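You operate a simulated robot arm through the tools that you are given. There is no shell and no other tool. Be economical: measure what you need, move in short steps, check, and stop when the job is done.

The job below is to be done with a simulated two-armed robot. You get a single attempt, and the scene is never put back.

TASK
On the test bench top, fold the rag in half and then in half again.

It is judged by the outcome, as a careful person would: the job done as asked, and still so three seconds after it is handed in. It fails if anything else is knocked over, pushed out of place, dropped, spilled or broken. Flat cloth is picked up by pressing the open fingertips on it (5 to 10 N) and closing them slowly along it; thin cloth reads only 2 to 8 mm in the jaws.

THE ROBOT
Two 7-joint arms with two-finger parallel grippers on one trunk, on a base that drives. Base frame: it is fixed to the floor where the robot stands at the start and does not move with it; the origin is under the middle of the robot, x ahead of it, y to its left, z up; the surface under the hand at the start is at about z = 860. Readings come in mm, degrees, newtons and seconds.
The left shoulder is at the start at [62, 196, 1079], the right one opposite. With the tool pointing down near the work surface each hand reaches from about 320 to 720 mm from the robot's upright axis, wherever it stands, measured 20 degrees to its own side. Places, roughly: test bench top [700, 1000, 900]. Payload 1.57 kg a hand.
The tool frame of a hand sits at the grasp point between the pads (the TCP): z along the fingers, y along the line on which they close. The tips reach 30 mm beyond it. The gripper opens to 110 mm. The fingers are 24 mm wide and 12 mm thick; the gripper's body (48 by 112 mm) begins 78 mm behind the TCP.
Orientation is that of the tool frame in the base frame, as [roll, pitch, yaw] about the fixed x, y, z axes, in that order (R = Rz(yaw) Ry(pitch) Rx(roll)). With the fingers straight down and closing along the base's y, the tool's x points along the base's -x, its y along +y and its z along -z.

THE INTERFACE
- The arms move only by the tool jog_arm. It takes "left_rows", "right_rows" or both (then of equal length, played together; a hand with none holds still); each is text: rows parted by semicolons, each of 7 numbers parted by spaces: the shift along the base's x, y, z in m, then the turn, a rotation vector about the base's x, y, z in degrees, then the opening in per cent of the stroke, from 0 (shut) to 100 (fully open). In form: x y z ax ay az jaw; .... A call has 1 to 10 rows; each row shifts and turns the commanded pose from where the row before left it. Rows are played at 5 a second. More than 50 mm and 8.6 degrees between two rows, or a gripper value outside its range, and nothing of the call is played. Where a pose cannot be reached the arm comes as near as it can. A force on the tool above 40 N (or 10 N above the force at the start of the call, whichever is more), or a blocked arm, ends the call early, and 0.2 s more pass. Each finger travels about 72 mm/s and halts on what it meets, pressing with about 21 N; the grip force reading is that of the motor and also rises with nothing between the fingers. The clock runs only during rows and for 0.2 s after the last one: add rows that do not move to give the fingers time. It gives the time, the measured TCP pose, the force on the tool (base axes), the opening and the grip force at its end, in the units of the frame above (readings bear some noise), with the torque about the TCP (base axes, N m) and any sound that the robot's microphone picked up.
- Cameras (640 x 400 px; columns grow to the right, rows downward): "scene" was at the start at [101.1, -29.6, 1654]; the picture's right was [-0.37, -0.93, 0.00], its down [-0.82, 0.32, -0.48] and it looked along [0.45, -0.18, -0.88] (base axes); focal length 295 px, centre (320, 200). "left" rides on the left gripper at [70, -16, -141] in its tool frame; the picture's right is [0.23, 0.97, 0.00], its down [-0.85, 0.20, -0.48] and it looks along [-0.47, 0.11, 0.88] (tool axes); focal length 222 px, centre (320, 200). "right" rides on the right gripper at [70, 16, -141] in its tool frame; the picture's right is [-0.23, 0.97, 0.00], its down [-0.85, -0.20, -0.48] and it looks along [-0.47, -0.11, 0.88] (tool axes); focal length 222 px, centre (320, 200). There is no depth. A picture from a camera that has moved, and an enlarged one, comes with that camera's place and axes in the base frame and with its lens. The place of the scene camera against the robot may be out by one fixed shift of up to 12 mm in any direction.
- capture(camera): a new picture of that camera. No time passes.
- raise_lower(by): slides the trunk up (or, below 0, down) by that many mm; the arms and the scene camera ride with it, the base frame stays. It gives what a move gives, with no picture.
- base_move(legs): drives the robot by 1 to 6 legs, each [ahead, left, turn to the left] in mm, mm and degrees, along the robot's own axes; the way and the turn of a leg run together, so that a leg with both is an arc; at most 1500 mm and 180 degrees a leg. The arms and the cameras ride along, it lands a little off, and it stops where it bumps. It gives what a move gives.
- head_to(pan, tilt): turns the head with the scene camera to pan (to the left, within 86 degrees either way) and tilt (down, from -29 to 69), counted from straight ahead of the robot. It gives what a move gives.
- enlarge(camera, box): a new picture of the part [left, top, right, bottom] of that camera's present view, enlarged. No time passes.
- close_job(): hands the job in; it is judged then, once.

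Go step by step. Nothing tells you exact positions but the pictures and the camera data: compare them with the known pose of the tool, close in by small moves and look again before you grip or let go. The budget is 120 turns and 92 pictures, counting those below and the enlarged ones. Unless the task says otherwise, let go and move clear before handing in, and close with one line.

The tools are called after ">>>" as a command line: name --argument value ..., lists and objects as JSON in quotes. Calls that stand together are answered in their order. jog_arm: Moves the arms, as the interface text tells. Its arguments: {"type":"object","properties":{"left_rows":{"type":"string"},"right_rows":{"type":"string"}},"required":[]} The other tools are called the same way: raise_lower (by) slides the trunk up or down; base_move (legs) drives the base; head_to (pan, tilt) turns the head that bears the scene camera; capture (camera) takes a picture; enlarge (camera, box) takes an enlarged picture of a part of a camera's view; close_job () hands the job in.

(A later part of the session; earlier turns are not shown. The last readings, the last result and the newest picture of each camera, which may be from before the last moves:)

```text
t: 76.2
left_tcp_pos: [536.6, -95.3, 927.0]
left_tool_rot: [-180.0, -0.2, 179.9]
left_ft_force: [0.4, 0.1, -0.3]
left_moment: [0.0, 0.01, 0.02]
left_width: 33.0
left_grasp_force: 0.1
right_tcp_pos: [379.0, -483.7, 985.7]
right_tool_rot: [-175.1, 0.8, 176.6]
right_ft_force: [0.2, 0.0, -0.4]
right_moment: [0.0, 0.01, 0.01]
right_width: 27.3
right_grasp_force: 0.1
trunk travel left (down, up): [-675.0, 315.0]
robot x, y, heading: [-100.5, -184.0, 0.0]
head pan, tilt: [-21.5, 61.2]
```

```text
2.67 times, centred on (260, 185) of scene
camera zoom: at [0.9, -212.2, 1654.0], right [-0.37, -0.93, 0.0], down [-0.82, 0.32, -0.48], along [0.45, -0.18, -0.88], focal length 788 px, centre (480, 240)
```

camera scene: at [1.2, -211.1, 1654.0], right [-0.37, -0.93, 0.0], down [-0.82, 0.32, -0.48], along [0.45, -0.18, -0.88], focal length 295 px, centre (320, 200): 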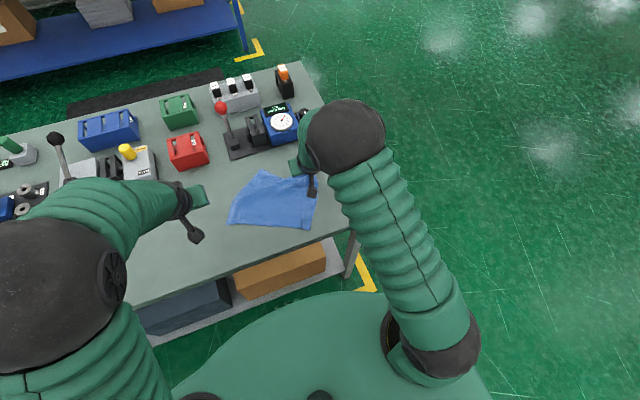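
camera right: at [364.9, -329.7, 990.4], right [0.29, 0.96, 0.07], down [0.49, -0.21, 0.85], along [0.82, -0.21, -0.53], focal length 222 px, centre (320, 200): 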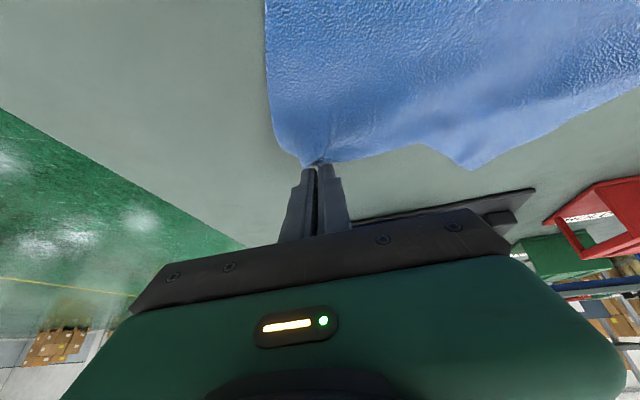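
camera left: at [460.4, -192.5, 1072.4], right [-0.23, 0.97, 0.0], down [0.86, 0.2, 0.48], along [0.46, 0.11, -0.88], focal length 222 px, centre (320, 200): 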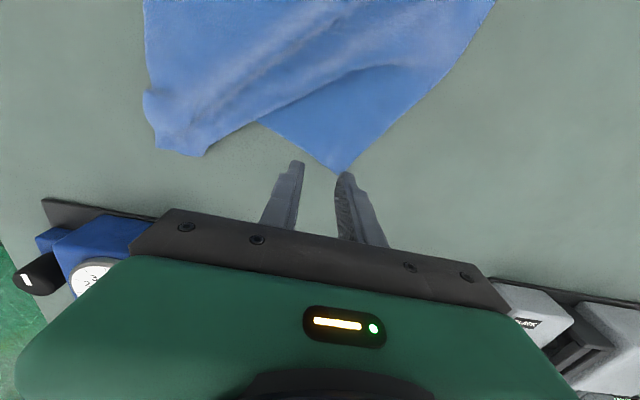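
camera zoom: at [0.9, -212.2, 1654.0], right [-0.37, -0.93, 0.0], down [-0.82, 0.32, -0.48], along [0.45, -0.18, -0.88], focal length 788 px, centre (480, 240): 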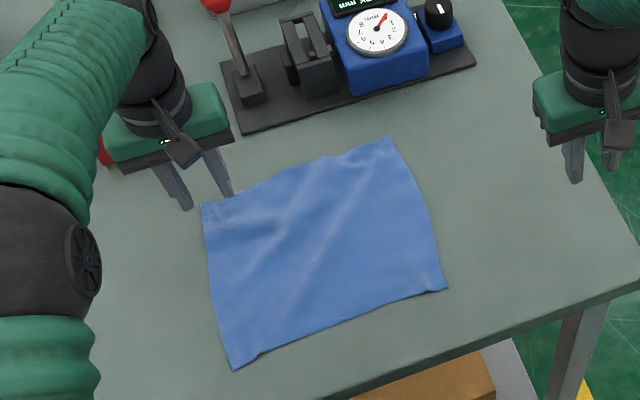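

The rag is square again at about x 346–566, y −67 to −312. For room in the tilted fold I'll back the base a bit more and raise the trunk, then dry-run the pose in the air.

>>> raise_lower --by 150

>>> base_move --legs '[[-60, 0, 0]]'

```text
t: 78.0
left_tcp_pos: [537.5, -95.4, 1076.3]
left_tool_rot: [-180.0, -0.2, 179.9]
left_ft_force: [0.4, -0.7, -0.1]
left_moment: [-0.01, 0.02, 0.04]
left_width: 33.1
left_grasp_force: 0.0
right_tcp_pos: [380.5, -483.2, 1134.5]
right_tool_rot: [-175.1, 0.7, 176.7]
right_ft_force: [0.2, 0.2, 0.4]
right_moment: [0.0, 0.0, 0.01]
right_width: 27.6
right_grasp_force: 0.1
trunk travel left (down, up): [-825.0, 165.0]
robot x, y, heading: [-97.6, -182.2, 0.3]
head pan, tilt: [-21.5, 61.2]
```

```text
t: 78.9
left_tcp_pos: [487.2, -95.0, 1067.9]
left_tool_rot: [180.0, -0.9, 179.8]
left_ft_force: [0.4, -0.3, -1.1]
left_moment: [0.0, 0.05, -0.02]
left_width: 33.1
left_grasp_force: 0.0
right_tcp_pos: [330.8, -481.7, 1129.2]
right_tool_rot: [-175.1, 0.0, 176.6]
right_ft_force: [-0.3, 0.3, -0.5]
right_moment: [0.0, 0.04, -0.02]
right_width: 27.5
right_grasp_force: 0.0
trunk travel left (down, up): [-825.0, 165.0]
robot x, y, heading: [-162.1, -185.6, -0.1]
head pan, tilt: [-21.5, 61.2]
```

>>> jog_arm --left_rows "-0.01 0 -0.01 0 0 0 25; -0.01 0 -0.01 0 0 0 25; -0.01 0 -0.01 0 -5 0 25; -0.01 0 -0.01 0 -5 0 25; -0.006 0 -0.01 0 -5 0 25; 0 0 -0.01 0 -5 0 25; 0 0 -0.01 0 -5 0 25; 0 0 -0.002 0 -5 0 25; 0 0 0 0 0 0 25; 0 0 0 0 0 0 25" --right_rows "0.013 0.02 -0.015 4.9 0 0 25; 0.014 0.022 -0.015 0 0 3.4 25; 0.014 0.022 -0.015 0 -5 0 25; 0.014 0.022 -0.015 0 -5 0 25; 0.014 0.022 -0.015 0 -5 0 25; 0.014 0.022 -0.015 0 -5 0 25; 0.014 0.022 -0.015 0 -5 0 25; 0.013 0.022 -0.015 0 -5 0 25; 0 0.023 -0.013 0 0 0 25; 0 0 0 0 0 0 25"

>>> capture --camera "scene"

```text
t: 81.1
left_tcp_pos: [427.0, -93.3, 1003.9]
left_tool_rot: [-180.0, 30.0, 180.0]
left_ft_force: [1.2, -0.4, 0.4]
left_moment: [-0.02, -0.03, 0.0]
left_width: 27.7
left_grasp_force: 0.1
right_tcp_pos: [426.2, -282.8, 1004.0]
right_tool_rot: [180.0, 30.6, -180.0]
right_ft_force: [0.6, 0.4, 0.9]
right_moment: [-0.02, -0.02, 0.0]
right_width: 27.5
right_grasp_force: 0.2
trunk travel left (down, up): [-825.0, 165.0]
robot x, y, heading: [-161.3, -181.2, 0.3]
head pan, tilt: [-21.5, 61.2]
```

```text
36 pictures are left
camera scene: at [-58.2, -210.2, 1804.0], right [-0.37, -0.93, 0.0], down [-0.82, 0.32, -0.48], along [0.45, -0.18, -0.88], focal length 295 px, centre (320, 200)
```

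scene: 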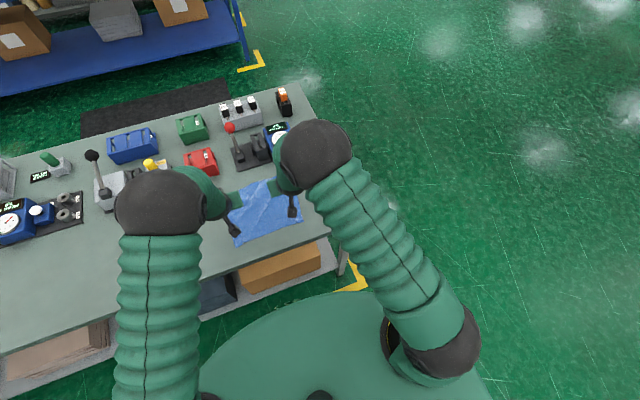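

The apex pose works without blocking. I'll dry-run the end pose over the near edge too.

>>> jog_arm --left_rows "-0.018 0 -0.006 0 0 0 25; -0.018 0 -0.01 0 0 0 25; -0.016 0 -0.014 0 0 0 25; -0.014 0 -0.014 0 0 0 25; -0.013 0 -0.014 0 0 0 25; -0.013 0 -0.016 0 0 0 25; 0 0 0 0 0 0 25" --right_rows "-0.018 0 -0.006 0 0 0 25; -0.018 0 -0.01 0 0 0 25; -0.016 0 -0.014 0 0 0 25; -0.014 0 -0.014 0 0 0 25; -0.013 0 -0.014 0 0 0 25; -0.013 0 -0.016 0 0 0 25; 0 0 0 0 0 0 25"

>>> capture --camera "left"

>>> capture --camera "right"

```text
t: 82.7
left_tcp_pos: [335.9, -94.9, 931.3]
left_tool_rot: [-180.0, 29.9, 179.9]
left_ft_force: [0.8, 0.5, -0.2]
left_moment: [0.01, 0.0, 0.0]
left_width: 27.6
left_grasp_force: 0.0
right_tcp_pos: [335.0, -284.9, 929.0]
right_tool_rot: [180.0, 30.6, 180.0]
right_ft_force: [0.0, -0.4, -0.9]
right_moment: [-0.01, -0.01, -0.01]
right_width: 27.4
right_grasp_force: 0.0
trunk travel left (down, up): [-825.0, 165.0]
robot x, y, heading: [-160.2, -185.9, 0.0]
head pan, tilt: [-21.5, 61.2]
```

```text
35 pictures are left
camera left: at [206.2, -112.5, 1018.2], right [-0.2, 0.97, -0.11], down [0.5, 0.2, 0.84], along [0.84, 0.11, -0.53], focal length 222 px, centre (320, 200)
```

left: 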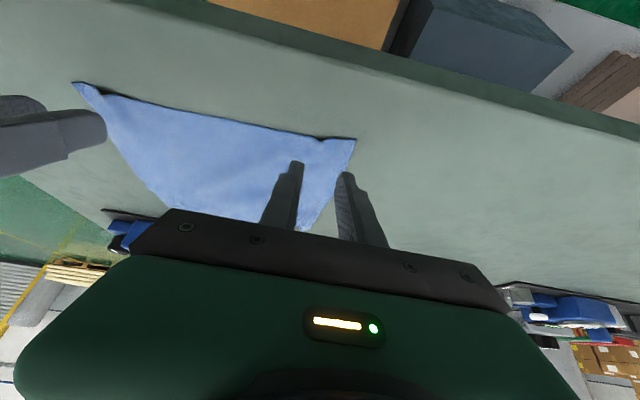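

```text
34 pictures are left
camera right: at [203.0, -268.6, 1015.6], right [0.2, 0.97, 0.11], down [0.49, -0.2, 0.85], along [0.85, -0.11, -0.52], focal length 222 px, centre (320, 200)
```

right: 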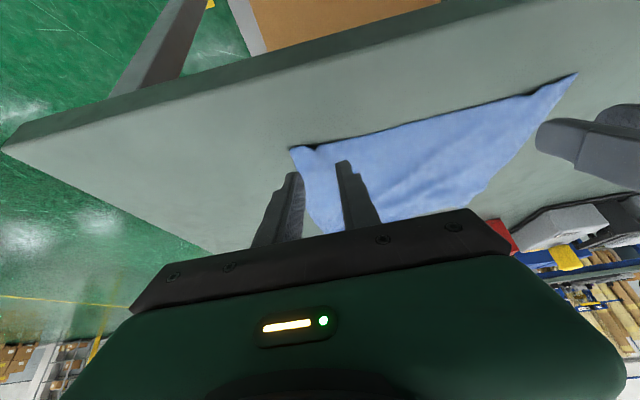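

The whole path is reachable. Now over to the far edge for the grip, hovering first to measure.

>>> jog_arm --left_rows "0.035 -0.002 0.01 0 0 0 25; 0.035 -0.002 0 0 0 0 25; 0.035 -0.002 0 0 0 0 25; 0.035 -0.002 0 0 0 0 25; 0.035 -0.002 0 0 0 0 25; 0.035 -0.001 0 0 0 0 25; 0 0 -0.015 0 0 0 25; 0 0 -0.01 0 0 0 25; 0 0 0 0 0 0 25" --right_rows "0.035 -0.001 0.01 0 0 0 25; 0.035 -0.001 0 0 0 0 25; 0.035 -0.001 0 0 0 0 25; 0.036 0 0 0 0 0 25; 0.036 0 0 0 0 0 25; 0.036 0 0 0 0 0 25; 0 0 -0.015 0 0 0 25; 0 0 -0.01 0 0 0 25; 0 0 0 0 0 0 25"

>>> capture --camera "left"

>>> capture --camera "right"

```text
t: 84.7
left_tcp_pos: [546.8, -105.1, 914.7]
left_tool_rot: [-180.0, 29.8, 179.9]
left_ft_force: [-0.6, -0.4, -0.6]
left_moment: [-0.01, -0.03, -0.01]
left_width: 27.3
left_grasp_force: 0.1
right_tcp_pos: [550.7, -287.1, 914.5]
right_tool_rot: [-180.0, 30.5, -180.0]
right_ft_force: [-0.4, -0.3, -0.5]
right_moment: [0.04, -0.02, 0.05]
right_width: 27.4
right_grasp_force: 0.1
trunk travel left (down, up): [-825.0, 165.0]
robot x, y, heading: [-158.6, -181.1, -0.1]
head pan, tilt: [-21.5, 61.2]
```

```text
33 pictures are left
camera left: at [416.8, -122.3, 1002.6], right [-0.2, 0.97, -0.11], down [0.5, 0.2, 0.84], along [0.84, 0.11, -0.53], focal length 222 px, centre (320, 200)
```

left: 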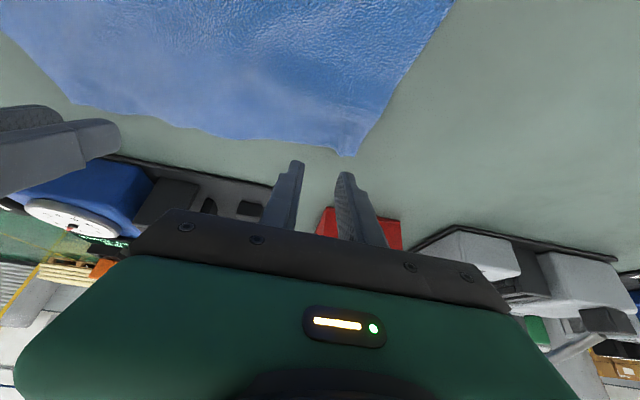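

```text
32 pictures are left
camera right: at [418.0, -270.3, 1001.1], right [0.2, 0.97, 0.11], down [0.49, -0.2, 0.85], along [0.85, -0.11, -0.52], focal length 222 px, centre (320, 200)
```

right: 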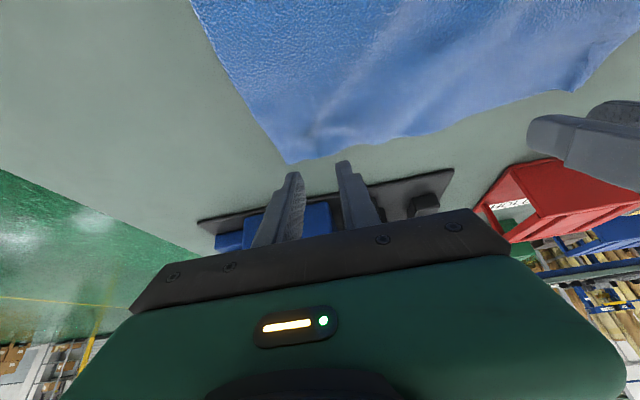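

A is at (563,−86) and B at (572,−314). I'll adjust and come down to near contact.

>>> jog_arm --left_rows "0.005 -0.006 -0.01 0 0 0 25; 0 0 -0.008 0 0 0 25; 0 0 -0.003 0 0 0 25; 0 0 0 0 0 0 25; 0 0 0 0 0 0 25" --right_rows "0.009 0 -0.01 0 0 0 25; 0 0 -0.008 0 0 0 25; 0 0 -0.003 0 0 0 25; 0 0 0 0 0 0 25; 0 0 0 0 0 0 25"

```text
t: 85.9
left_tcp_pos: [551.0, -111.0, 894.4]
left_tool_rot: [-180.0, 29.9, 179.8]
left_ft_force: [-0.4, 0.2, -0.5]
left_moment: [0.0, 0.01, 0.03]
left_width: 27.5
left_grasp_force: 0.1
right_tcp_pos: [557.7, -287.7, 894.5]
right_tool_rot: [180.0, 30.5, -180.0]
right_ft_force: [0.2, 0.0, 1.6]
right_moment: [-0.01, -0.02, -0.01]
right_width: 27.6
right_grasp_force: 0.0
trunk travel left (down, up): [-825.0, 165.0]
robot x, y, heading: [-162.5, -177.9, -0.3]
head pan, tilt: [-21.5, 61.2]
```

>>> jog_arm --left_rows "0 0 -0.0014 0 0 0 25; 0 0 0 0 0 0 25; 0 0 0 0 0 0 25" --right_rows "0 0 -0.0012 0 0 0 25; 0 0 0 0 0 0 25; 0 0 0 0 0 0 25"

```text
t: 86.7
left_tcp_pos: [551.7, -111.5, 893.9]
left_tool_rot: [-179.9, 29.9, 179.9]
left_ft_force: [-0.7, 0.9, 0.3]
left_moment: [0.0, -0.03, -0.03]
left_width: 27.3
left_grasp_force: 0.1
right_tcp_pos: [557.2, -287.0, 894.1]
right_tool_rot: [-179.9, 30.7, -179.9]
right_ft_force: [0.5, -0.6, 9.3]
right_moment: [0.03, -0.07, 0.0]
right_width: 27.4
right_grasp_force: 0.1
trunk travel left (down, up): [-825.0, 165.0]
robot x, y, heading: [-160.0, -181.7, 0.2]
head pan, tilt: [-21.5, 61.2]
```

>>> jog_arm --left_rows "0 0 -0.0009 0 0 0 25; 0 0 -0.0005 0 0 0 25; 0 0 0 0 0 0 25" --right_rows "0 0 0 0 0 0 25; 0 0 0 0 0 0 25; 0 0 0 0 0 0 25"

```text
t: 87.5
left_tcp_pos: [551.4, -112.3, 894.4]
left_tool_rot: [-180.0, 30.0, 180.0]
left_ft_force: [0.5, 0.0, 5.8]
left_moment: [-0.06, -0.09, 0.0]
left_width: 26.9
left_grasp_force: 0.1
right_tcp_pos: [556.5, -288.5, 894.4]
right_tool_rot: [-180.0, 30.6, -179.9]
right_ft_force: [1.9, 0.5, 11.0]
right_moment: [0.02, -0.12, -0.01]
right_width: 27.5
right_grasp_force: 0.1
trunk travel left (down, up): [-825.0, 165.0]
robot x, y, heading: [-164.4, -182.3, -0.1]
head pan, tilt: [-21.5, 61.2]
```

Both press in the right range, so I'll close slowly.

>>> jog_arm --left_rows "0 0 -0.0002 0 0 0 24; 0 0 0 0 0 0 21; 0 0 0 0 0 0 18; 0 0 0 0 0 0 15; 0 0 0 0 0 0 12; 0 0 0 0 0 0 9; 0 0 0 0 0 0 6; 0 0 0 0 0 0 3; 0 0 0 0 0 0 0; 0 0 0 0 0 0 0" --right_rows "0 0 0 0 0 0 24; 0 0 0 0 0 0 21; 0 0 0 0 0 0 18; 0 0 0 0 0 0 15; 0 0 0 0 0 0 12; 0 0 0 0 0 0 9; 0 0 0 0 0 0 6; 0 0 0 0 0 0 3; 0 0 0 0 0 0 0; 0 0 0 0 0 0 0"

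>>> capture --camera "left"

```text
t: 89.7
left_tcp_pos: [550.0, -111.7, 893.1]
left_tool_rot: [180.0, 30.0, 179.9]
left_ft_force: [0.4, -4.9, 7.9]
left_moment: [-0.17, -0.04, -0.05]
left_width: 0.0
left_grasp_force: 21.7
right_tcp_pos: [556.2, -287.9, 892.9]
right_tool_rot: [-179.9, 30.6, -179.9]
right_ft_force: [0.0, 6.2, 8.8]
right_moment: [0.12, -0.02, 0.03]
right_width: 1.9
right_grasp_force: 20.7
trunk travel left (down, up): [-825.0, 165.0]
robot x, y, heading: [-163.1, -185.5, 0.1]
head pan, tilt: [-21.5, 61.2]
```

```text
31 pictures are left
camera left: at [420.2, -129.2, 979.7], right [-0.2, 0.97, -0.11], down [0.5, 0.2, 0.84], along [0.84, 0.11, -0.53], focal length 222 px, centre (320, 200)
```

left: 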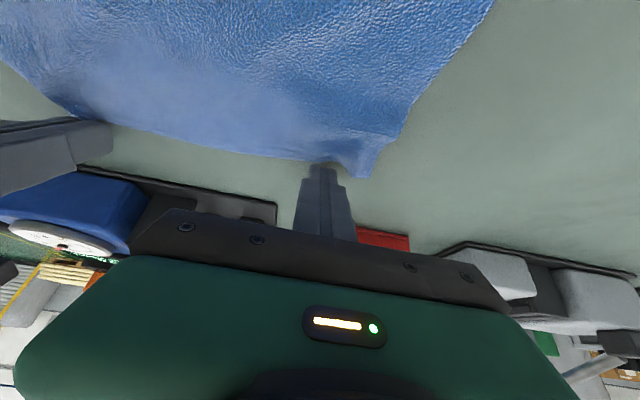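

The right holds at 1.9 mm; the left reads empty. I'll redo the left a few millimetres deeper and nearer the corner.

>>> jog_arm --left_rows "0 0 0.006 0 0 0 0; 0 0 0 0 0 0 25; -0.004 0.006 0 0 0 0 25; 0 0 -0.004 0 0 0 25; 0 0 -0.0015 0 0 0 25; 0 0 -0.0005 0 0 0 25; 0 0 0 0 0 0 25; 0 0 0 0 0 0 25"

```text
t: 91.5
left_tcp_pos: [548.5, -105.0, 892.8]
left_tool_rot: [-180.0, 30.1, 179.9]
left_ft_force: [1.2, 0.3, 8.8]
left_moment: [-0.12, -0.07, -0.02]
left_width: 27.2
left_grasp_force: 0.0
right_tcp_pos: [556.3, -287.5, 893.6]
right_tool_rot: [180.0, 30.5, -179.9]
right_ft_force: [1.4, 0.0, 8.9]
right_moment: [-0.05, -0.11, 0.04]
right_width: 1.9
right_grasp_force: 20.8
trunk travel left (down, up): [-825.0, 165.0]
robot x, y, heading: [-160.3, -183.9, -0.0]
head pan, tilt: [-21.5, 61.2]
```

>>> jog_arm --left_rows "0 0 -0.0003 0 0 0 24; 0 0 0 0 0 0 21; 0 0 0 0 0 0 18; 0 0 0 0 0 0 15; 0 0 0 0 0 0 12; 0 0 0 0 0 0 9; 0 0 0 0 0 0 6; 0 0 0 0 0 0 3; 0 0 0 0 0 0 0; 0 0 0 0 0 0 0"

```text
t: 93.7
left_tcp_pos: [546.8, -107.2, 893.5]
left_tool_rot: [-180.0, 30.0, 179.9]
left_ft_force: [0.5, -8.1, 12.5]
left_moment: [-0.36, -0.08, -0.03]
left_width: 1.7
left_grasp_force: 21.3
right_tcp_pos: [556.5, -288.4, 892.5]
right_tool_rot: [-180.0, 30.6, -180.0]
right_ft_force: [-0.3, 8.3, 5.7]
right_moment: [0.26, -0.02, 0.07]
right_width: 2.1
right_grasp_force: 21.0
trunk travel left (down, up): [-825.0, 165.0]
robot x, y, heading: [-159.3, -182.7, 0.1]
head pan, tilt: [-21.5, 61.2]
```

Both hold now. Lifting along the arc toward the robot at constant tilt, easing the sideways tension first.

>>> jog_arm --left_rows "-0.0013 -0.003 0.0157 0 0 0 0; -0.0036 0.0005 0.0152 0 0 0 0; -0.006 0.0005 0.0145 0 0 0 0; -0.0082 0.0005 0.0133 0 0 0 0; -0.0102 0.0005 0.012 0 0 0 0; -0.012 0.0005 0.0102 0 0 0 0; -0.0133 0.0005 0.0082 0 0 0 0; -0.0145 0.0005 0.006 0 0 0 0; -0.0152 0.0005 0.0036 0 0 0 0; -0.0157 0.0005 0.0013 0 0 0 0" --right_rows "-0.0013 0.003 0.0157 0 0 0 0; -0.0036 0.0003 0.0152 0 0 0 0; -0.006 0.0003 0.0145 0 0 0 0; -0.0082 0.0003 0.0133 0 0 0 0; -0.0102 0.0003 0.012 0 0 0 0; -0.012 0.0003 0.0102 0 0 0 0; -0.0133 0.0003 0.0082 0 0 0 0; -0.0145 0.0003 0.006 0 0 0 0; -0.0152 0.0003 0.0036 0 0 0 0; -0.0157 0.0003 0.0013 0 0 0 0"

>>> enlarge --camera "scene" --box '[180, 120, 340, 240]'

>>> capture --camera "left"

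```text
t: 95.9
left_tcp_pos: [448.7, -104.3, 991.4]
left_tool_rot: [-180.0, 29.9, 179.9]
left_ft_force: [0.3, -1.4, 0.0]
left_moment: [-0.04, -0.05, 0.0]
left_width: 1.5
left_grasp_force: 20.9
right_tcp_pos: [455.4, -281.8, 992.5]
right_tool_rot: [-180.0, 30.5, -179.8]
right_ft_force: [-1.0, 2.0, -0.3]
right_moment: [0.07, 0.0, 0.03]
right_width: 1.9
right_grasp_force: 20.8
trunk travel left (down, up): [-825.0, 165.0]
robot x, y, heading: [-163.8, -180.9, 0.1]
head pan, tilt: [-21.5, 61.2]
```

```text
3.33 times, centred on (260, 180) of scene
camera zoom: at [-59.1, -211.1, 1804.0], right [-0.37, -0.93, 0.0], down [-0.82, 0.32, -0.48], along [0.45, -0.18, -0.88], focal length 984 px, centre (520, 267)
```

zoom: 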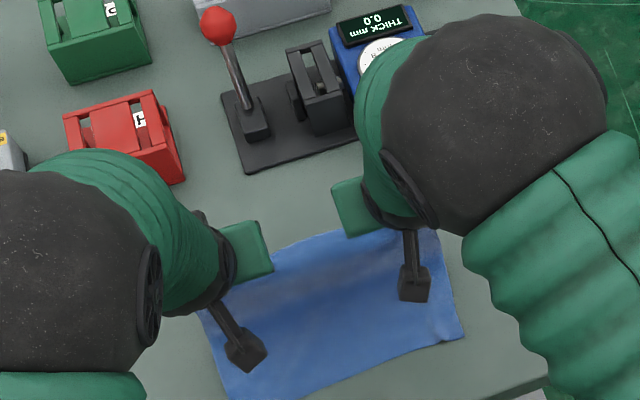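

```text
29 pictures are left
camera left: at [317.2, -121.0, 1077.6], right [-0.2, 0.97, -0.11], down [0.5, 0.2, 0.84], along [0.84, 0.11, -0.53], focal length 222 px, centre (320, 200)
```

left: 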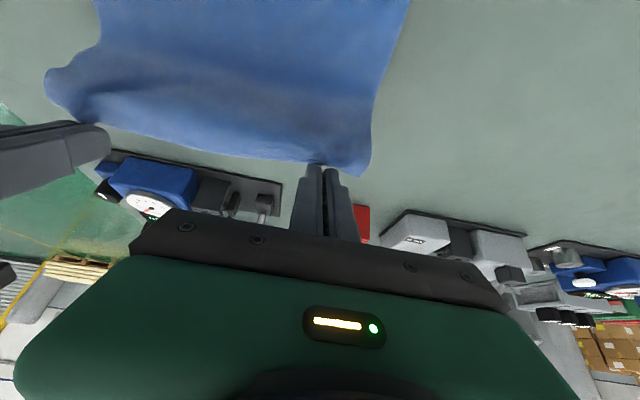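

The fold is hanging cleanly behind the hands. Now the second half of the arc down to the near edge, tilting a bit more.

>>> jog_arm --left_rows "-0.0175 0.0005 -0.0015 0 -1.5 0 0; -0.017 0.0005 -0.0035 0 -1.5 0 0; -0.016 0.0005 -0.006 0 -1.5 0 0; -0.015 0.0005 -0.008 0 -1.5 0 0; -0.0135 0.0005 -0.01 0 -1.5 0 0; -0.0115 0.0003 -0.012 0 -1.5 0 0; -0.0095 0 -0.0135 0 -1.5 0 0; -0.0075 0 -0.014 0 -1.5 0 0; -0.005 0 -0.014 0 -1.5 0 0; -0.0025 0 -0.010 0 -1.5 0 0" --right_rows "-0.0175 0.0003 -0.0015 0 -1.5 0 0; -0.017 0.0003 -0.0035 0 -1.5 0 0; -0.016 0.0003 -0.006 0 -1.5 0 0; -0.015 0.0003 -0.008 0 -1.5 0 0; -0.0135 0.0003 -0.01 0 -1.5 0 0; -0.0115 0.0003 -0.012 0 -1.5 0 0; -0.0095 0 -0.0135 0 -1.5 0 0; -0.0075 0 -0.014 0 -1.5 0 0; -0.005 0 -0.014 0 -1.5 0 0; -0.0025 0 -0.010 0 -1.5 0 0"

>>> enlarge --camera "scene" --box '[180, 120, 340, 240]'

>>> capture --camera "right"

```text
t: 98.1
left_tcp_pos: [333.2, -101.0, 898.3]
left_tool_rot: [179.9, 44.9, 179.9]
left_ft_force: [0.8, -3.7, 0.1]
left_moment: [-0.1, 0.01, -0.02]
left_width: 1.0
left_grasp_force: 21.2
right_tcp_pos: [343.2, -280.6, 898.5]
right_tool_rot: [179.9, 45.4, -179.9]
right_ft_force: [0.5, 4.0, 0.2]
right_moment: [0.07, 0.02, 0.02]
right_width: 2.0
right_grasp_force: 21.0
trunk travel left (down, up): [-825.0, 165.0]
robot x, y, heading: [-160.4, -183.3, -0.1]
head pan, tilt: [-21.5, 61.2]
```

```text
3.33 times, centred on (260, 180) of scene
camera zoom: at [-57.9, -211.2, 1804.2], right [-0.37, -0.93, 0.0], down [-0.82, 0.32, -0.48], along [0.45, -0.18, -0.88], focal length 984 px, centre (520, 267)
```

zoom: 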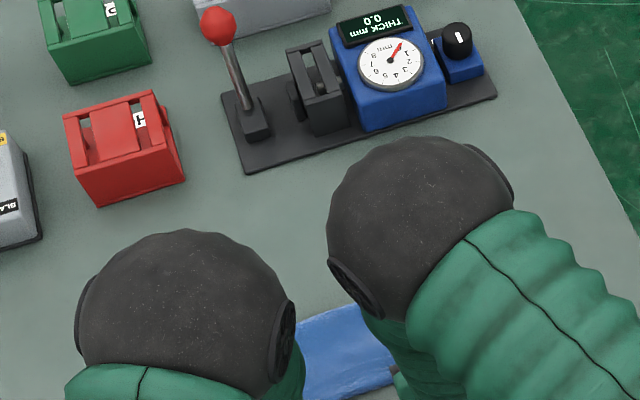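

```text
27 pictures are left
camera right: at [193.4, -262.9, 949.0], right [0.16, 0.97, 0.16], down [0.26, -0.2, 0.95], along [0.95, -0.11, -0.28], focal length 222 px, centre (320, 200)
```

right: 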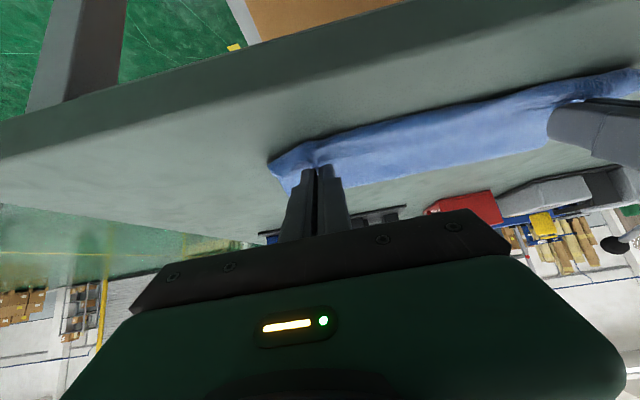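

The edge is over the near edge. I'll lower a touch, open, and withdraw along the finger direction.

>>> jog_arm --left_rows "0 0 -0.003 0 0 0 0; 0 0 0 0 0 0 8; 0 0 0 0 0 0 18; 0 0 0 0 0 0 28; -0.005 0 0.005 0 0 0 28; -0.015 0 0.015 0 0 0 28; -0.015 0 0.025 0 0 0 28; 0 0.02 0.04 0 5 0 28; 0 0.03 0.03 0 5 0 28; 0 0.03 0.03 0 5 0 28" --right_rows "0 0 -0.003 0 0 0 0; 0 0 0 0 0 0 8; 0 0 0 0 0 0 18; 0 0 0 0 0 0 28; -0.005 0 0.005 0 0 0 28; -0.015 0 0.015 0 0 0 28; -0.015 0 0.025 0 0 0 28; 0 -0.02 0.04 0 5 0 28; 0 -0.03 0.03 0 5 0 28; 0 -0.03 0.03 0 5 0 28"

>>> enlarge --camera "scene" --box '[180, 120, 340, 240]'

```text
t: 100.3
left_tcp_pos: [295.4, -20.4, 1044.2]
left_tool_rot: [179.9, 29.8, 180.0]
left_ft_force: [-0.5, 0.6, 0.6]
left_moment: [-0.01, -0.01, -0.01]
left_width: 30.8
left_grasp_force: 0.1
right_tcp_pos: [305.7, -360.4, 1041.3]
right_tool_rot: [-180.0, 30.4, -179.8]
right_ft_force: [0.5, 0.1, -0.8]
right_moment: [0.02, -0.03, -0.02]
right_width: 31.0
right_grasp_force: 0.1
trunk travel left (down, up): [-825.0, 165.0]
robot x, y, heading: [-162.6, -184.0, 0.1]
head pan, tilt: [-21.5, 61.2]
```

```text
3.33 times, centred on (260, 180) of scene
camera zoom: at [-62.5, -211.0, 1804.1], right [-0.37, -0.93, 0.0], down [-0.82, 0.32, -0.48], along [0.45, -0.18, -0.88], focal length 984 px, centre (520, 267)
```

zoom: 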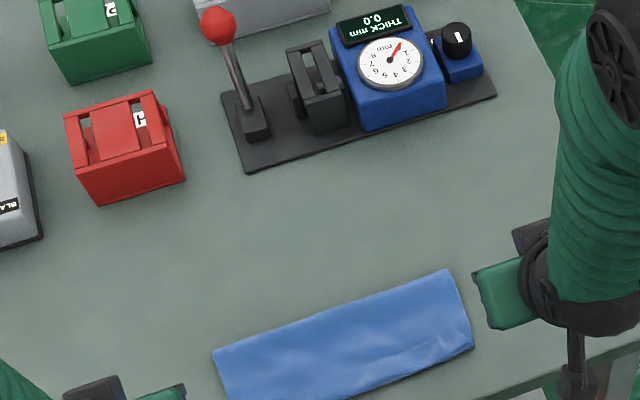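

The first fold looks clean. I'll look at the whole strip.

>>> enlarge --camera "scene" --box '[200, 170, 340, 270]'

```text
4.00 times, centred on (270, 220) of scene
camera zoom: at [-62.5, -211.0, 1804.1], right [-0.37, -0.93, 0.0], down [-0.82, 0.32, -0.48], along [0.45, -0.18, -0.88], focal length 1181 px, centre (520, 120)
```

zoom: 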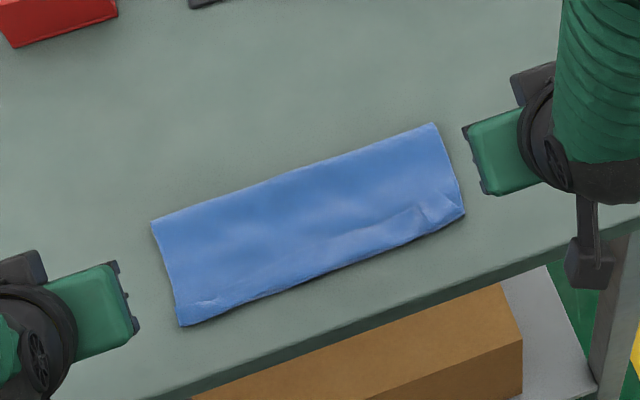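

The first fold is a neat strip, about x 335–433, y −62 to −319. For the second fold the right hand will take the left end and carry it right, so I'll shift the base left and turn the right hand 90°.

>>> base_move --legs '[[0, 120, 0]]'

>>> jog_arm --left_rows "0 0.03 0.01 0 0 0 28; 0 0.03 0.01 0 0 0 28; 0 0.03 0 0 0 0 28; 0 0.03 0 0 0 0 28; 0 0.03 0 0 0 0 28; 0 0.03 0 0 0 0 28; 0 0 0 0 0 0 28; 0 0 0 0 0 0 28; 0 0 0 0 0 0 28; 0 0 0 0 0 0 28" --right_rows "0.008 0 0 0 0 8 25; 0.008 0 0 0 0 8 25; 0.008 0 0 0 0 8 25; 0.008 0 0 0 0 8 25; 0.008 0 0 0 0 8 25; 0.008 0 0 0 0 8 25; 0.008 0 0 0 0 8 25; 0.008 0 0 0 0 8 25; 0.008 0 0 0 0 8 25; 0.008 0 0 0 0 8 25"

>>> capture --camera "scene"

```text
t: 101.6
left_tcp_pos: [297.5, 64.8, 1047.2]
left_tool_rot: [178.2, 29.8, 178.9]
left_ft_force: [0.5, -1.1, 0.3]
left_moment: [0.15, 0.0, 0.08]
left_width: 30.7
left_grasp_force: 0.0
right_tcp_pos: [306.7, -273.5, 1036.0]
right_tool_rot: [178.2, 30.4, 179.0]
right_ft_force: [0.5, -2.1, -0.6]
right_moment: [0.2, -0.02, 0.09]
right_width: 30.9
right_grasp_force: 0.1
trunk travel left (down, up): [-825.0, 165.0]
robot x, y, heading: [-158.1, -70.2, -0.0]
head pan, tilt: [-21.5, 61.2]
```

```text
t: 103.8
left_tcp_pos: [297.1, 287.7, 1059.8]
left_tool_rot: [-179.2, 29.9, -179.9]
left_ft_force: [-1.0, 0.5, 0.1]
left_moment: [-0.06, -0.02, 0.0]
left_width: 31.0
left_grasp_force: 0.0
right_tcp_pos: [387.0, -232.9, 1041.1]
right_tool_rot: [-179.8, 29.9, -99.8]
right_ft_force: [1.3, 0.7, 0.1]
right_moment: [-0.04, 0.02, 0.0]
right_width: 27.1
right_grasp_force: 0.1
trunk travel left (down, up): [-825.0, 165.0]
robot x, y, heading: [-161.4, -67.3, -0.1]
head pan, tilt: [-21.5, 61.2]
```

```text
24 pictures are left
camera scene: at [-57.7, -72.5, 1804.1], right [-0.37, -0.93, 0.01], down [-0.82, 0.32, -0.48], along [0.44, -0.19, -0.88], focal length 295 px, centre (320, 200)
```

scene: 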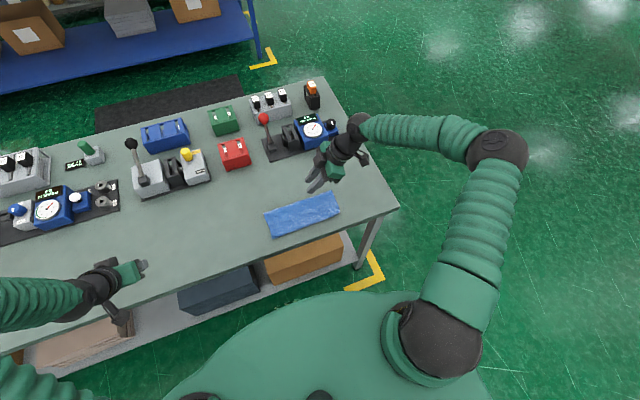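

The right hand turned freely. I'll finish the turn and hover over the strip's left end.

>>> jog_arm --right_rows "0 0.03 0 0 0 5 25; 0 0.03 -0.01 0 0 5 25; 0 0.03 -0.015 0 0 0 25; 0 0.03 -0.02 0 0 0 25; 0 0.03 -0.02 0 0 0 25; -0.002 0 -0.03 0 0 0 25; 0 0 -0.025 0 0 0 25; 0 0 0 0 0 0 25; 0 0 0 0 0 0 25"

>>> capture --camera "right"

```text
t: 105.8
left_tcp_pos: [298.0, 271.0, 1064.3]
left_tool_rot: [179.9, 29.9, 179.7]
left_ft_force: [0.1, -0.3, 0.2]
left_moment: [-0.01, 0.01, 0.01]
left_width: 30.6
left_grasp_force: 0.1
right_tcp_pos: [386.1, -98.1, 918.9]
right_tool_rot: [-180.0, 30.7, -90.1]
right_ft_force: [0.8, -0.4, -0.1]
right_moment: [0.06, -0.01, 0.0]
right_width: 27.4
right_grasp_force: 0.1
trunk travel left (down, up): [-825.0, 165.0]
robot x, y, heading: [-160.1, -68.8, -0.3]
head pan, tilt: [-21.5, 61.2]
```

```text
23 pictures are left
camera right: at [368.9, -229.8, 1006.5], right [-0.97, 0.2, 0.12], down [0.2, 0.49, 0.85], along [0.11, 0.85, -0.52], focal length 222 px, centre (320, 200)
```

right: 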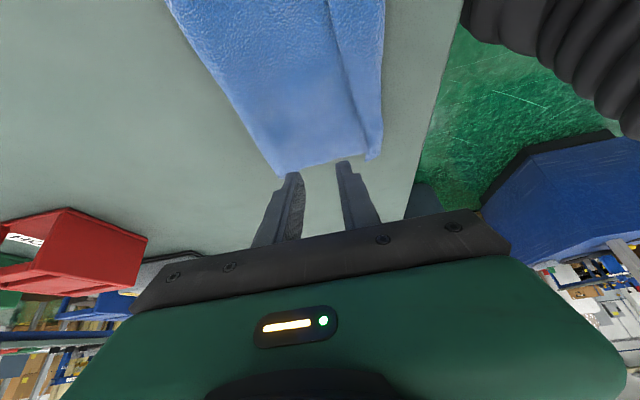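

The strip's left end runs from (429,−57) to (327,−50). I'll move to 9 mm inside the middle of that end and go down.

>>> jog_arm --right_rows "-0.002 0.015 0 0 0 0 28; 0 0.014 -0.008 0 0 0 28; 0 0 -0.008 0 0 0 28; 0 0 -0.005 0 0 0 28; 0 0 -0.0015 0 0 0 28; 0 0 0 0 0 0 28; 0 0 0 0 0 0 28"

```text
t: 107.4
left_tcp_pos: [297.8, 275.5, 1063.0]
left_tool_rot: [-179.8, 29.9, 179.9]
left_ft_force: [1.2, 0.2, 0.3]
left_moment: [-0.01, 0.0, -0.01]
left_width: 30.8
left_grasp_force: 0.0
right_tcp_pos: [382.4, -65.5, 898.3]
right_tool_rot: [-180.0, 30.5, -90.0]
right_ft_force: [0.3, 0.5, -0.2]
right_moment: [0.02, -0.01, -0.01]
right_width: 30.9
right_grasp_force: 0.0
trunk travel left (down, up): [-825.0, 165.0]
robot x, y, heading: [-159.4, -66.7, -0.1]
head pan, tilt: [-21.5, 61.2]
```

>>> jog_arm --right_rows "0 -0.003 -0.0015 0 0 0 28; 0 0 -0.001 0 0 0 28; 0 0 0 0 0 0 28; 0 0 0 0 0 0 28"

```text
t: 108.4
left_tcp_pos: [297.7, 273.8, 1062.3]
left_tool_rot: [-179.9, 29.9, 179.8]
left_ft_force: [0.8, 0.4, -1.0]
left_moment: [-0.01, 0.0, 0.01]
left_width: 30.5
left_grasp_force: 0.0
right_tcp_pos: [382.3, -67.8, 896.5]
right_tool_rot: [-180.0, 30.4, -90.2]
right_ft_force: [-0.1, 0.1, 0.9]
right_moment: [-0.01, 0.02, 0.01]
right_width: 30.8
right_grasp_force: 0.1
trunk travel left (down, up): [-825.0, 165.0]
robot x, y, heading: [-163.0, -68.7, 0.1]
head pan, tilt: [-21.5, 61.2]
```

>>> jog_arm --right_rows "0 0 -0.0013 0 0 0 28; 0 0 -0.0008 0 0 0 28; 0 0 0 0 0 0 28; 0 0 0 0 0 0 28"

```text
t: 109.4
left_tcp_pos: [296.4, 275.0, 1062.2]
left_tool_rot: [-179.9, 29.9, 179.9]
left_ft_force: [0.6, 0.9, -0.7]
left_moment: [0.01, 0.01, -0.02]
left_width: 30.6
left_grasp_force: 0.1
right_tcp_pos: [383.6, -68.8, 892.8]
right_tool_rot: [-180.0, 30.5, -90.0]
right_ft_force: [-0.4, -0.5, -0.1]
right_moment: [0.03, 0.0, -0.02]
right_width: 30.9
right_grasp_force: 0.1
trunk travel left (down, up): [-825.0, 165.0]
robot x, y, heading: [-158.5, -71.1, -0.4]
head pan, tilt: [-21.5, 61.2]
```

>>> jog_arm --right_rows "0 0 -0.001 0 0 0 28; 0 0 0 0 0 0 28; 0 0 0 0 0 0 28"

```text
t: 110.2
left_tcp_pos: [296.7, 274.3, 1063.1]
left_tool_rot: [-179.9, 30.0, 179.8]
left_ft_force: [0.1, -0.6, -0.4]
left_moment: [-0.01, -0.03, -0.02]
left_width: 30.7
left_grasp_force: 0.1
right_tcp_pos: [382.2, -67.4, 893.0]
right_tool_rot: [-180.0, 30.5, -90.2]
right_ft_force: [0.8, -0.2, 4.2]
right_moment: [0.02, -0.1, -0.03]
right_width: 31.2
right_grasp_force: 0.3
trunk travel left (down, up): [-825.0, 165.0]
robot x, y, heading: [-157.8, -65.1, -0.2]
head pan, tilt: [-21.5, 61.2]
```

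In contact at 4.2 N. A bit more pressure for the two layers, then a slow close.

>>> jog_arm --right_rows "0 0 -0.0008 0 0 0 28; 0 0 0 0 0 0 25; 0 0 0 0 0 0 22; 0 0 0 0 0 0 19; 0 0 0 0 0 0 16; 0 0 0 0 0 0 12; 0 0 0 0 0 0 8; 0 0 0 0 0 0 4; 0 0 0 0 0 0 0; 0 0 0 0 0 0 0"

>>> enlarge --camera "right" --box '[220, 90, 420, 215]'

```text
t: 112.4
left_tcp_pos: [295.4, 273.0, 1063.9]
left_tool_rot: [-179.9, 30.0, 179.8]
left_ft_force: [0.1, -0.1, -0.2]
left_moment: [-0.03, 0.02, -0.02]
left_width: 31.0
left_grasp_force: 0.1
right_tcp_pos: [381.1, -68.1, 892.8]
right_tool_rot: [-179.8, 30.6, -90.1]
right_ft_force: [1.7, -1.4, 18.5]
right_moment: [0.02, -0.11, 0.02]
right_width: 0.0
right_grasp_force: 21.6
trunk travel left (down, up): [-825.0, 165.0]
robot x, y, heading: [-160.5, -65.3, -0.2]
head pan, tilt: [-21.5, 61.2]
```

```text
3.20 times, centred on (320, 152) of right
camera zoom: at [364.4, -200.1, 979.6], right [-0.97, 0.2, 0.11], down [0.2, 0.49, 0.85], along [0.11, 0.85, -0.52], focal length 711 px, centre (320, 352)
```

zoom: 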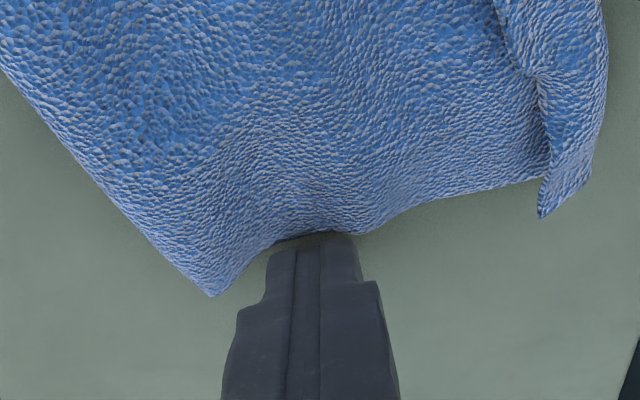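

It slipped because the contact was too near the edge. I'll retry about 12 mm further in.

>>> jog_arm --right_rows "0 0 0.008 0 0 0 0; 0 0 0.004 0 0 0 28; 0.001 -0.012 0 0 0 0 28; 0 0 -0.005 0 0 0 28; 0 0 -0.004 0 0 0 28; 0 0 -0.002 0 0 0 28; 0 0 0 0 0 0 28; 0 0 0 0 0 0 28"

```text
t: 114.2
left_tcp_pos: [297.7, 273.2, 1063.5]
left_tool_rot: [-179.8, 30.0, 179.9]
left_ft_force: [-0.9, 0.0, 0.3]
left_moment: [-0.02, 0.02, -0.01]
left_width: 30.7
left_grasp_force: 0.0
right_tcp_pos: [383.7, -81.4, 895.3]
right_tool_rot: [-179.8, 30.6, -90.1]
right_ft_force: [1.1, -0.7, 8.1]
right_moment: [0.0, 0.09, -0.01]
right_width: 30.2
right_grasp_force: 0.0
trunk travel left (down, up): [-825.0, 165.0]
robot x, y, heading: [-161.4, -66.5, 0.1]
head pan, tilt: [-21.5, 61.2]
```

>>> jog_arm --right_rows "0 0 -0.0006 0 0 0 28; 0 0 0 0 0 0 25; 0 0 0 0 0 0 22; 0 0 0 0 0 0 19; 0 0 0 0 0 0 16; 0 0 0 0 0 0 12; 0 0 0 0 0 0 8; 0 0 0 0 0 0 4; 0 0 0 0 0 0 0; 0 0 0 0 0 0 0"

>>> enlarge --camera "right" --box '[220, 90, 420, 215]'

```text
t: 116.4
left_tcp_pos: [295.7, 272.9, 1063.7]
left_tool_rot: [-179.9, 30.1, 179.8]
left_ft_force: [0.1, 0.1, 0.6]
left_moment: [0.02, -0.02, -0.01]
left_width: 30.7
left_grasp_force: 0.0
right_tcp_pos: [383.5, -80.3, 893.7]
right_tool_rot: [-179.8, 30.5, -90.0]
right_ft_force: [1.0, 1.4, 19.4]
right_moment: [0.16, 0.0, 0.0]
right_width: 2.9
right_grasp_force: 20.6
trunk travel left (down, up): [-825.0, 165.0]
robot x, y, heading: [-161.0, -69.9, -0.1]
head pan, tilt: [-21.5, 61.2]
```

```text
3.20 times, centred on (320, 152) of right
camera zoom: at [365.1, -212.0, 980.7], right [-0.97, 0.2, 0.11], down [0.2, 0.49, 0.85], along [0.11, 0.85, -0.52], focal length 711 px, centre (320, 352)
```

zoom: 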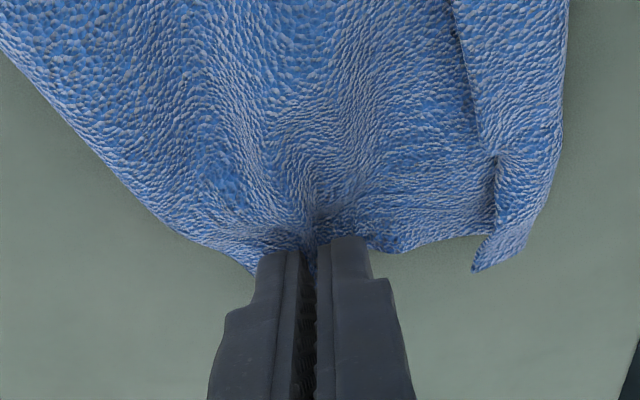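

Holding at 2.9 mm. I'll lift slightly to see whether both layers come.

>>> jog_arm --right_rows "0 -0.001 0.012 0 0 0 0; 0 -0.003 0.012 0 0 0 0; 0 -0.004 0.012 0 0 0 0; 0 -0.005 0.01 0 0 0 0; 0 0 0 0 0 0 0"

>>> capture --camera "right"

>>> enlarge --camera "scene" --box '[230, 150, 370, 250]'

```text
t: 117.6
left_tcp_pos: [298.1, 273.1, 1062.6]
left_tool_rot: [-179.9, 29.8, 179.7]
left_ft_force: [-0.7, -0.2, 0.7]
left_moment: [-0.06, 0.02, 0.01]
left_width: 31.0
left_grasp_force: 0.1
right_tcp_pos: [382.8, -95.1, 939.8]
right_tool_rot: [-179.9, 30.5, -90.1]
right_ft_force: [-0.4, -0.2, -0.4]
right_moment: [-0.01, 0.01, -0.02]
right_width: 2.4
right_grasp_force: 20.7
trunk travel left (down, up): [-825.0, 165.0]
robot x, y, heading: [-162.4, -67.2, -0.3]
head pan, tilt: [-21.5, 61.2]
```

```text
20 pictures are left
camera right: at [366.2, -225.5, 1025.8], right [-0.97, 0.2, 0.11], down [0.2, 0.49, 0.85], along [0.11, 0.85, -0.52], focal length 222 px, centre (320, 200)
```

right: 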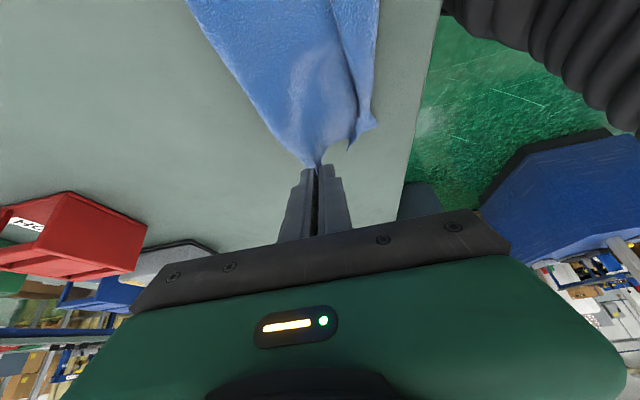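

```text
4.00 times, centred on (300, 200) of scene
camera zoom: at [-58.2, -94.8, 1804.0], right [-0.37, -0.93, 0.0], down [-0.82, 0.32, -0.48], along [0.45, -0.18, -0.88], focal length 1181 px, centre (400, 200)
```

zoom: 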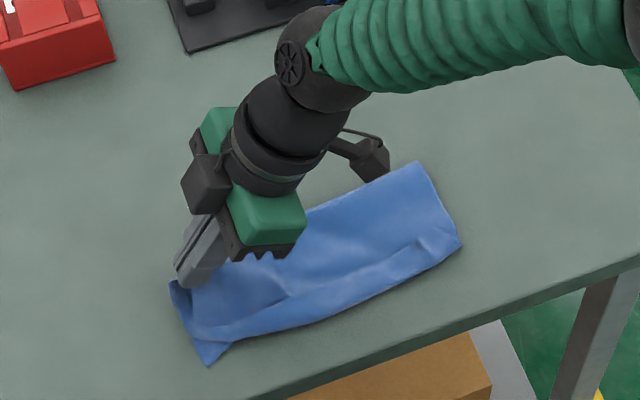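

It is unclear whether the lower layer is held, so I'll lift higher to see.

>>> jog_arm --right_rows "0 -0.008 0.012 0 0 0 0; 0 -0.01 0.012 0 0 0 0; 0 -0.01 0.01 0 0 0 0; 0 -0.01 0.008 0 0 0 0; 0 0 0 0 0 0 0"

>>> enlarge --camera "scene" --box '[230, 150, 370, 250]'

>>> enlarge --camera "right" --box '[200, 0, 440, 180]'

```text
t: 118.8
left_tcp_pos: [297.0, 273.9, 1063.3]
left_tool_rot: [-179.9, 29.9, 179.8]
left_ft_force: [1.1, 0.4, -1.0]
left_moment: [0.0, 0.02, -0.02]
left_width: 30.8
left_grasp_force: 0.1
right_tcp_pos: [382.6, -130.5, 980.9]
right_tool_rot: [-179.9, 30.6, -90.1]
right_ft_force: [-0.6, 0.3, -0.7]
right_moment: [-0.03, 0.01, -0.03]
right_width: 2.4
right_grasp_force: 20.8
trunk travel left (down, up): [-825.0, 165.0]
robot x, y, heading: [-162.2, -64.4, -0.1]
head pan, tilt: [-21.5, 61.2]
```

```text
4.00 times, centred on (300, 200) of scene
camera zoom: at [-58.2, -95.1, 1804.0], right [-0.37, -0.93, 0.0], down [-0.82, 0.32, -0.48], along [0.45, -0.18, -0.88], focal length 1181 px, centre (400, 200)
```

zoom: 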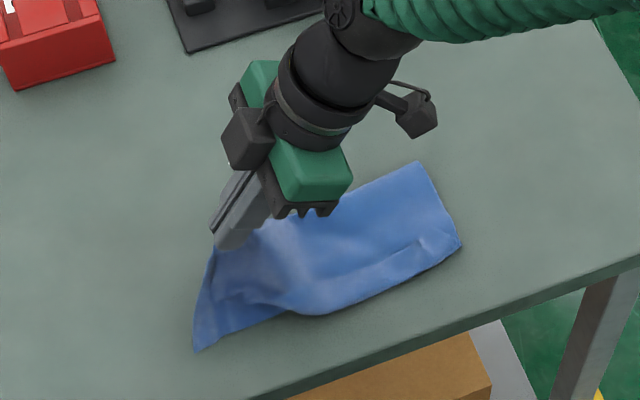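

```text
2.22 times, centred on (320, 90) of right
camera zoom: at [366.0, -262.7, 1067.5], right [-0.97, 0.2, 0.11], down [0.2, 0.49, 0.85], along [0.11, 0.85, -0.52], focal length 494 px, centre (320, 444)
```

zoom: 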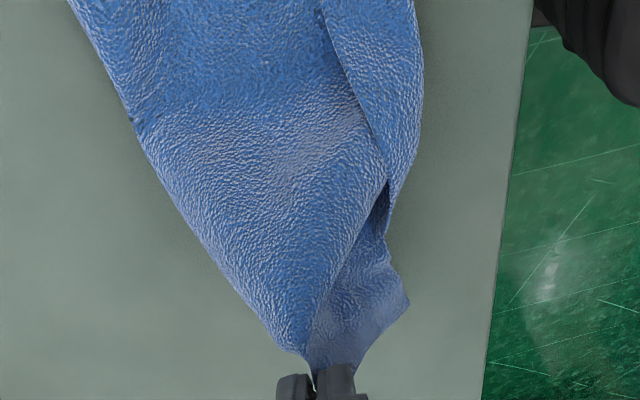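

The crease side is coming up with the hold, and any lagging lower layer will end on top where I can fix it. Carrying on over the arc.

>>> jog_arm --right_rows "0 -0.014 0.011 0 0 0 0; 0 -0.016 0.009 0 0 0 0; 0 -0.016 0.006 0 0 0 0; 0 -0.0165 0.002 0 0 0 0; 0 -0.018 -0.002 2.5 0 0 0; 0 -0.018 -0.006 2.5 0 0 0; 0 -0.017 -0.008 2.5 0 0 0; 0 -0.016 -0.011 2.5 0 0 0; 0 -0.014 -0.013 2.5 0 0 0; 0 -0.013 -0.014 2.5 0 0 0"

>>> enlarge --camera "scene" --box '[230, 150, 370, 250]'

```text
t: 121.0
left_tcp_pos: [297.0, 272.6, 1063.1]
left_tool_rot: [-179.9, 29.9, 179.7]
left_ft_force: [-0.8, -0.3, 0.5]
left_moment: [0.01, 0.0, 0.0]
left_width: 30.8
left_grasp_force: 0.0
right_tcp_pos: [383.1, -290.9, 956.0]
right_tool_rot: [180.0, 45.7, -90.1]
right_ft_force: [0.7, 0.2, -0.2]
right_moment: [0.0, -0.02, 0.02]
right_width: 2.6
right_grasp_force: 21.1
trunk travel left (down, up): [-825.0, 165.0]
robot x, y, heading: [-161.7, -67.6, -0.4]
head pan, tilt: [-21.5, 61.2]
```

```text
4.00 times, centred on (300, 200) of scene
camera zoom: at [-58.0, -97.6, 1804.0], right [-0.37, -0.93, 0.0], down [-0.82, 0.32, -0.48], along [0.45, -0.18, -0.88], focal length 1181 px, centre (400, 200)
```

zoom: 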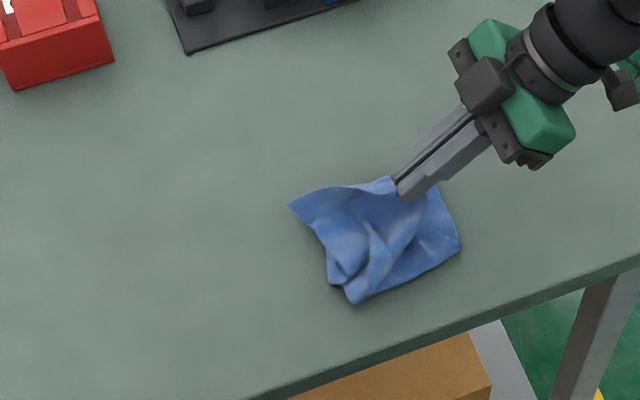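

Both layers came over together. Finishing the descent onto the right end.

>>> jog_arm --right_rows "0 -0.009 -0.012 0 0 0 0; 0 -0.008 -0.012 0 0 0 0; 0 -0.008 -0.012 0 0 0 0; 0 -0.007 -0.01 0 0 0 0; 0 -0.004 -0.008 0 0 0 0; 0 0 0 0 0 0 0"

>>> enlarge --camera "scene" --box '[230, 150, 370, 250]'

>>> capture --camera "right"

```text
t: 122.4
left_tcp_pos: [297.7, 274.4, 1063.8]
left_tool_rot: [-179.9, 29.9, 179.8]
left_ft_force: [0.0, 0.3, -0.1]
left_moment: [0.01, -0.02, 0.0]
left_width: 30.7
left_grasp_force: 0.0
right_tcp_pos: [385.0, -326.5, 900.8]
right_tool_rot: [-179.9, 45.6, -90.1]
right_ft_force: [0.2, 0.4, 0.3]
right_moment: [0.03, 0.0, 0.02]
right_width: 2.4
right_grasp_force: 21.1
trunk travel left (down, up): [-825.0, 165.0]
robot x, y, heading: [-163.8, -67.8, -0.1]
head pan, tilt: [-21.5, 61.2]
```

```text
4.00 times, centred on (300, 200) of scene
camera zoom: at [-58.5, -96.4, 1804.0], right [-0.37, -0.93, 0.0], down [-0.82, 0.32, -0.48], along [0.45, -0.18, -0.88], focal length 1181 px, centre (400, 200)
```

zoom: 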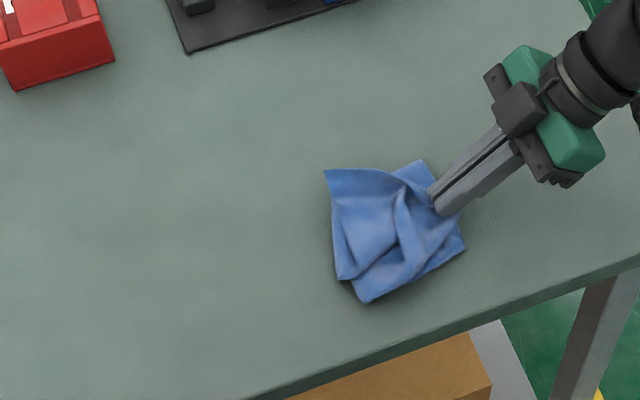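

```text
14 pictures are left
camera right: at [367.4, -475.8, 950.7], right [-0.97, 0.16, 0.16], down [0.2, 0.26, 0.95], along [0.11, 0.95, -0.28], focal length 222 px, centre (320, 200)
```

right: 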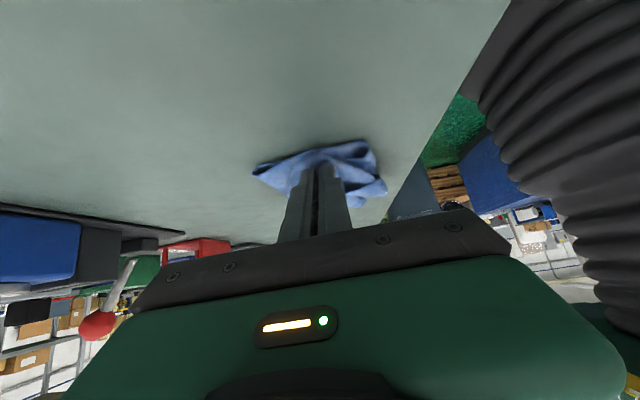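

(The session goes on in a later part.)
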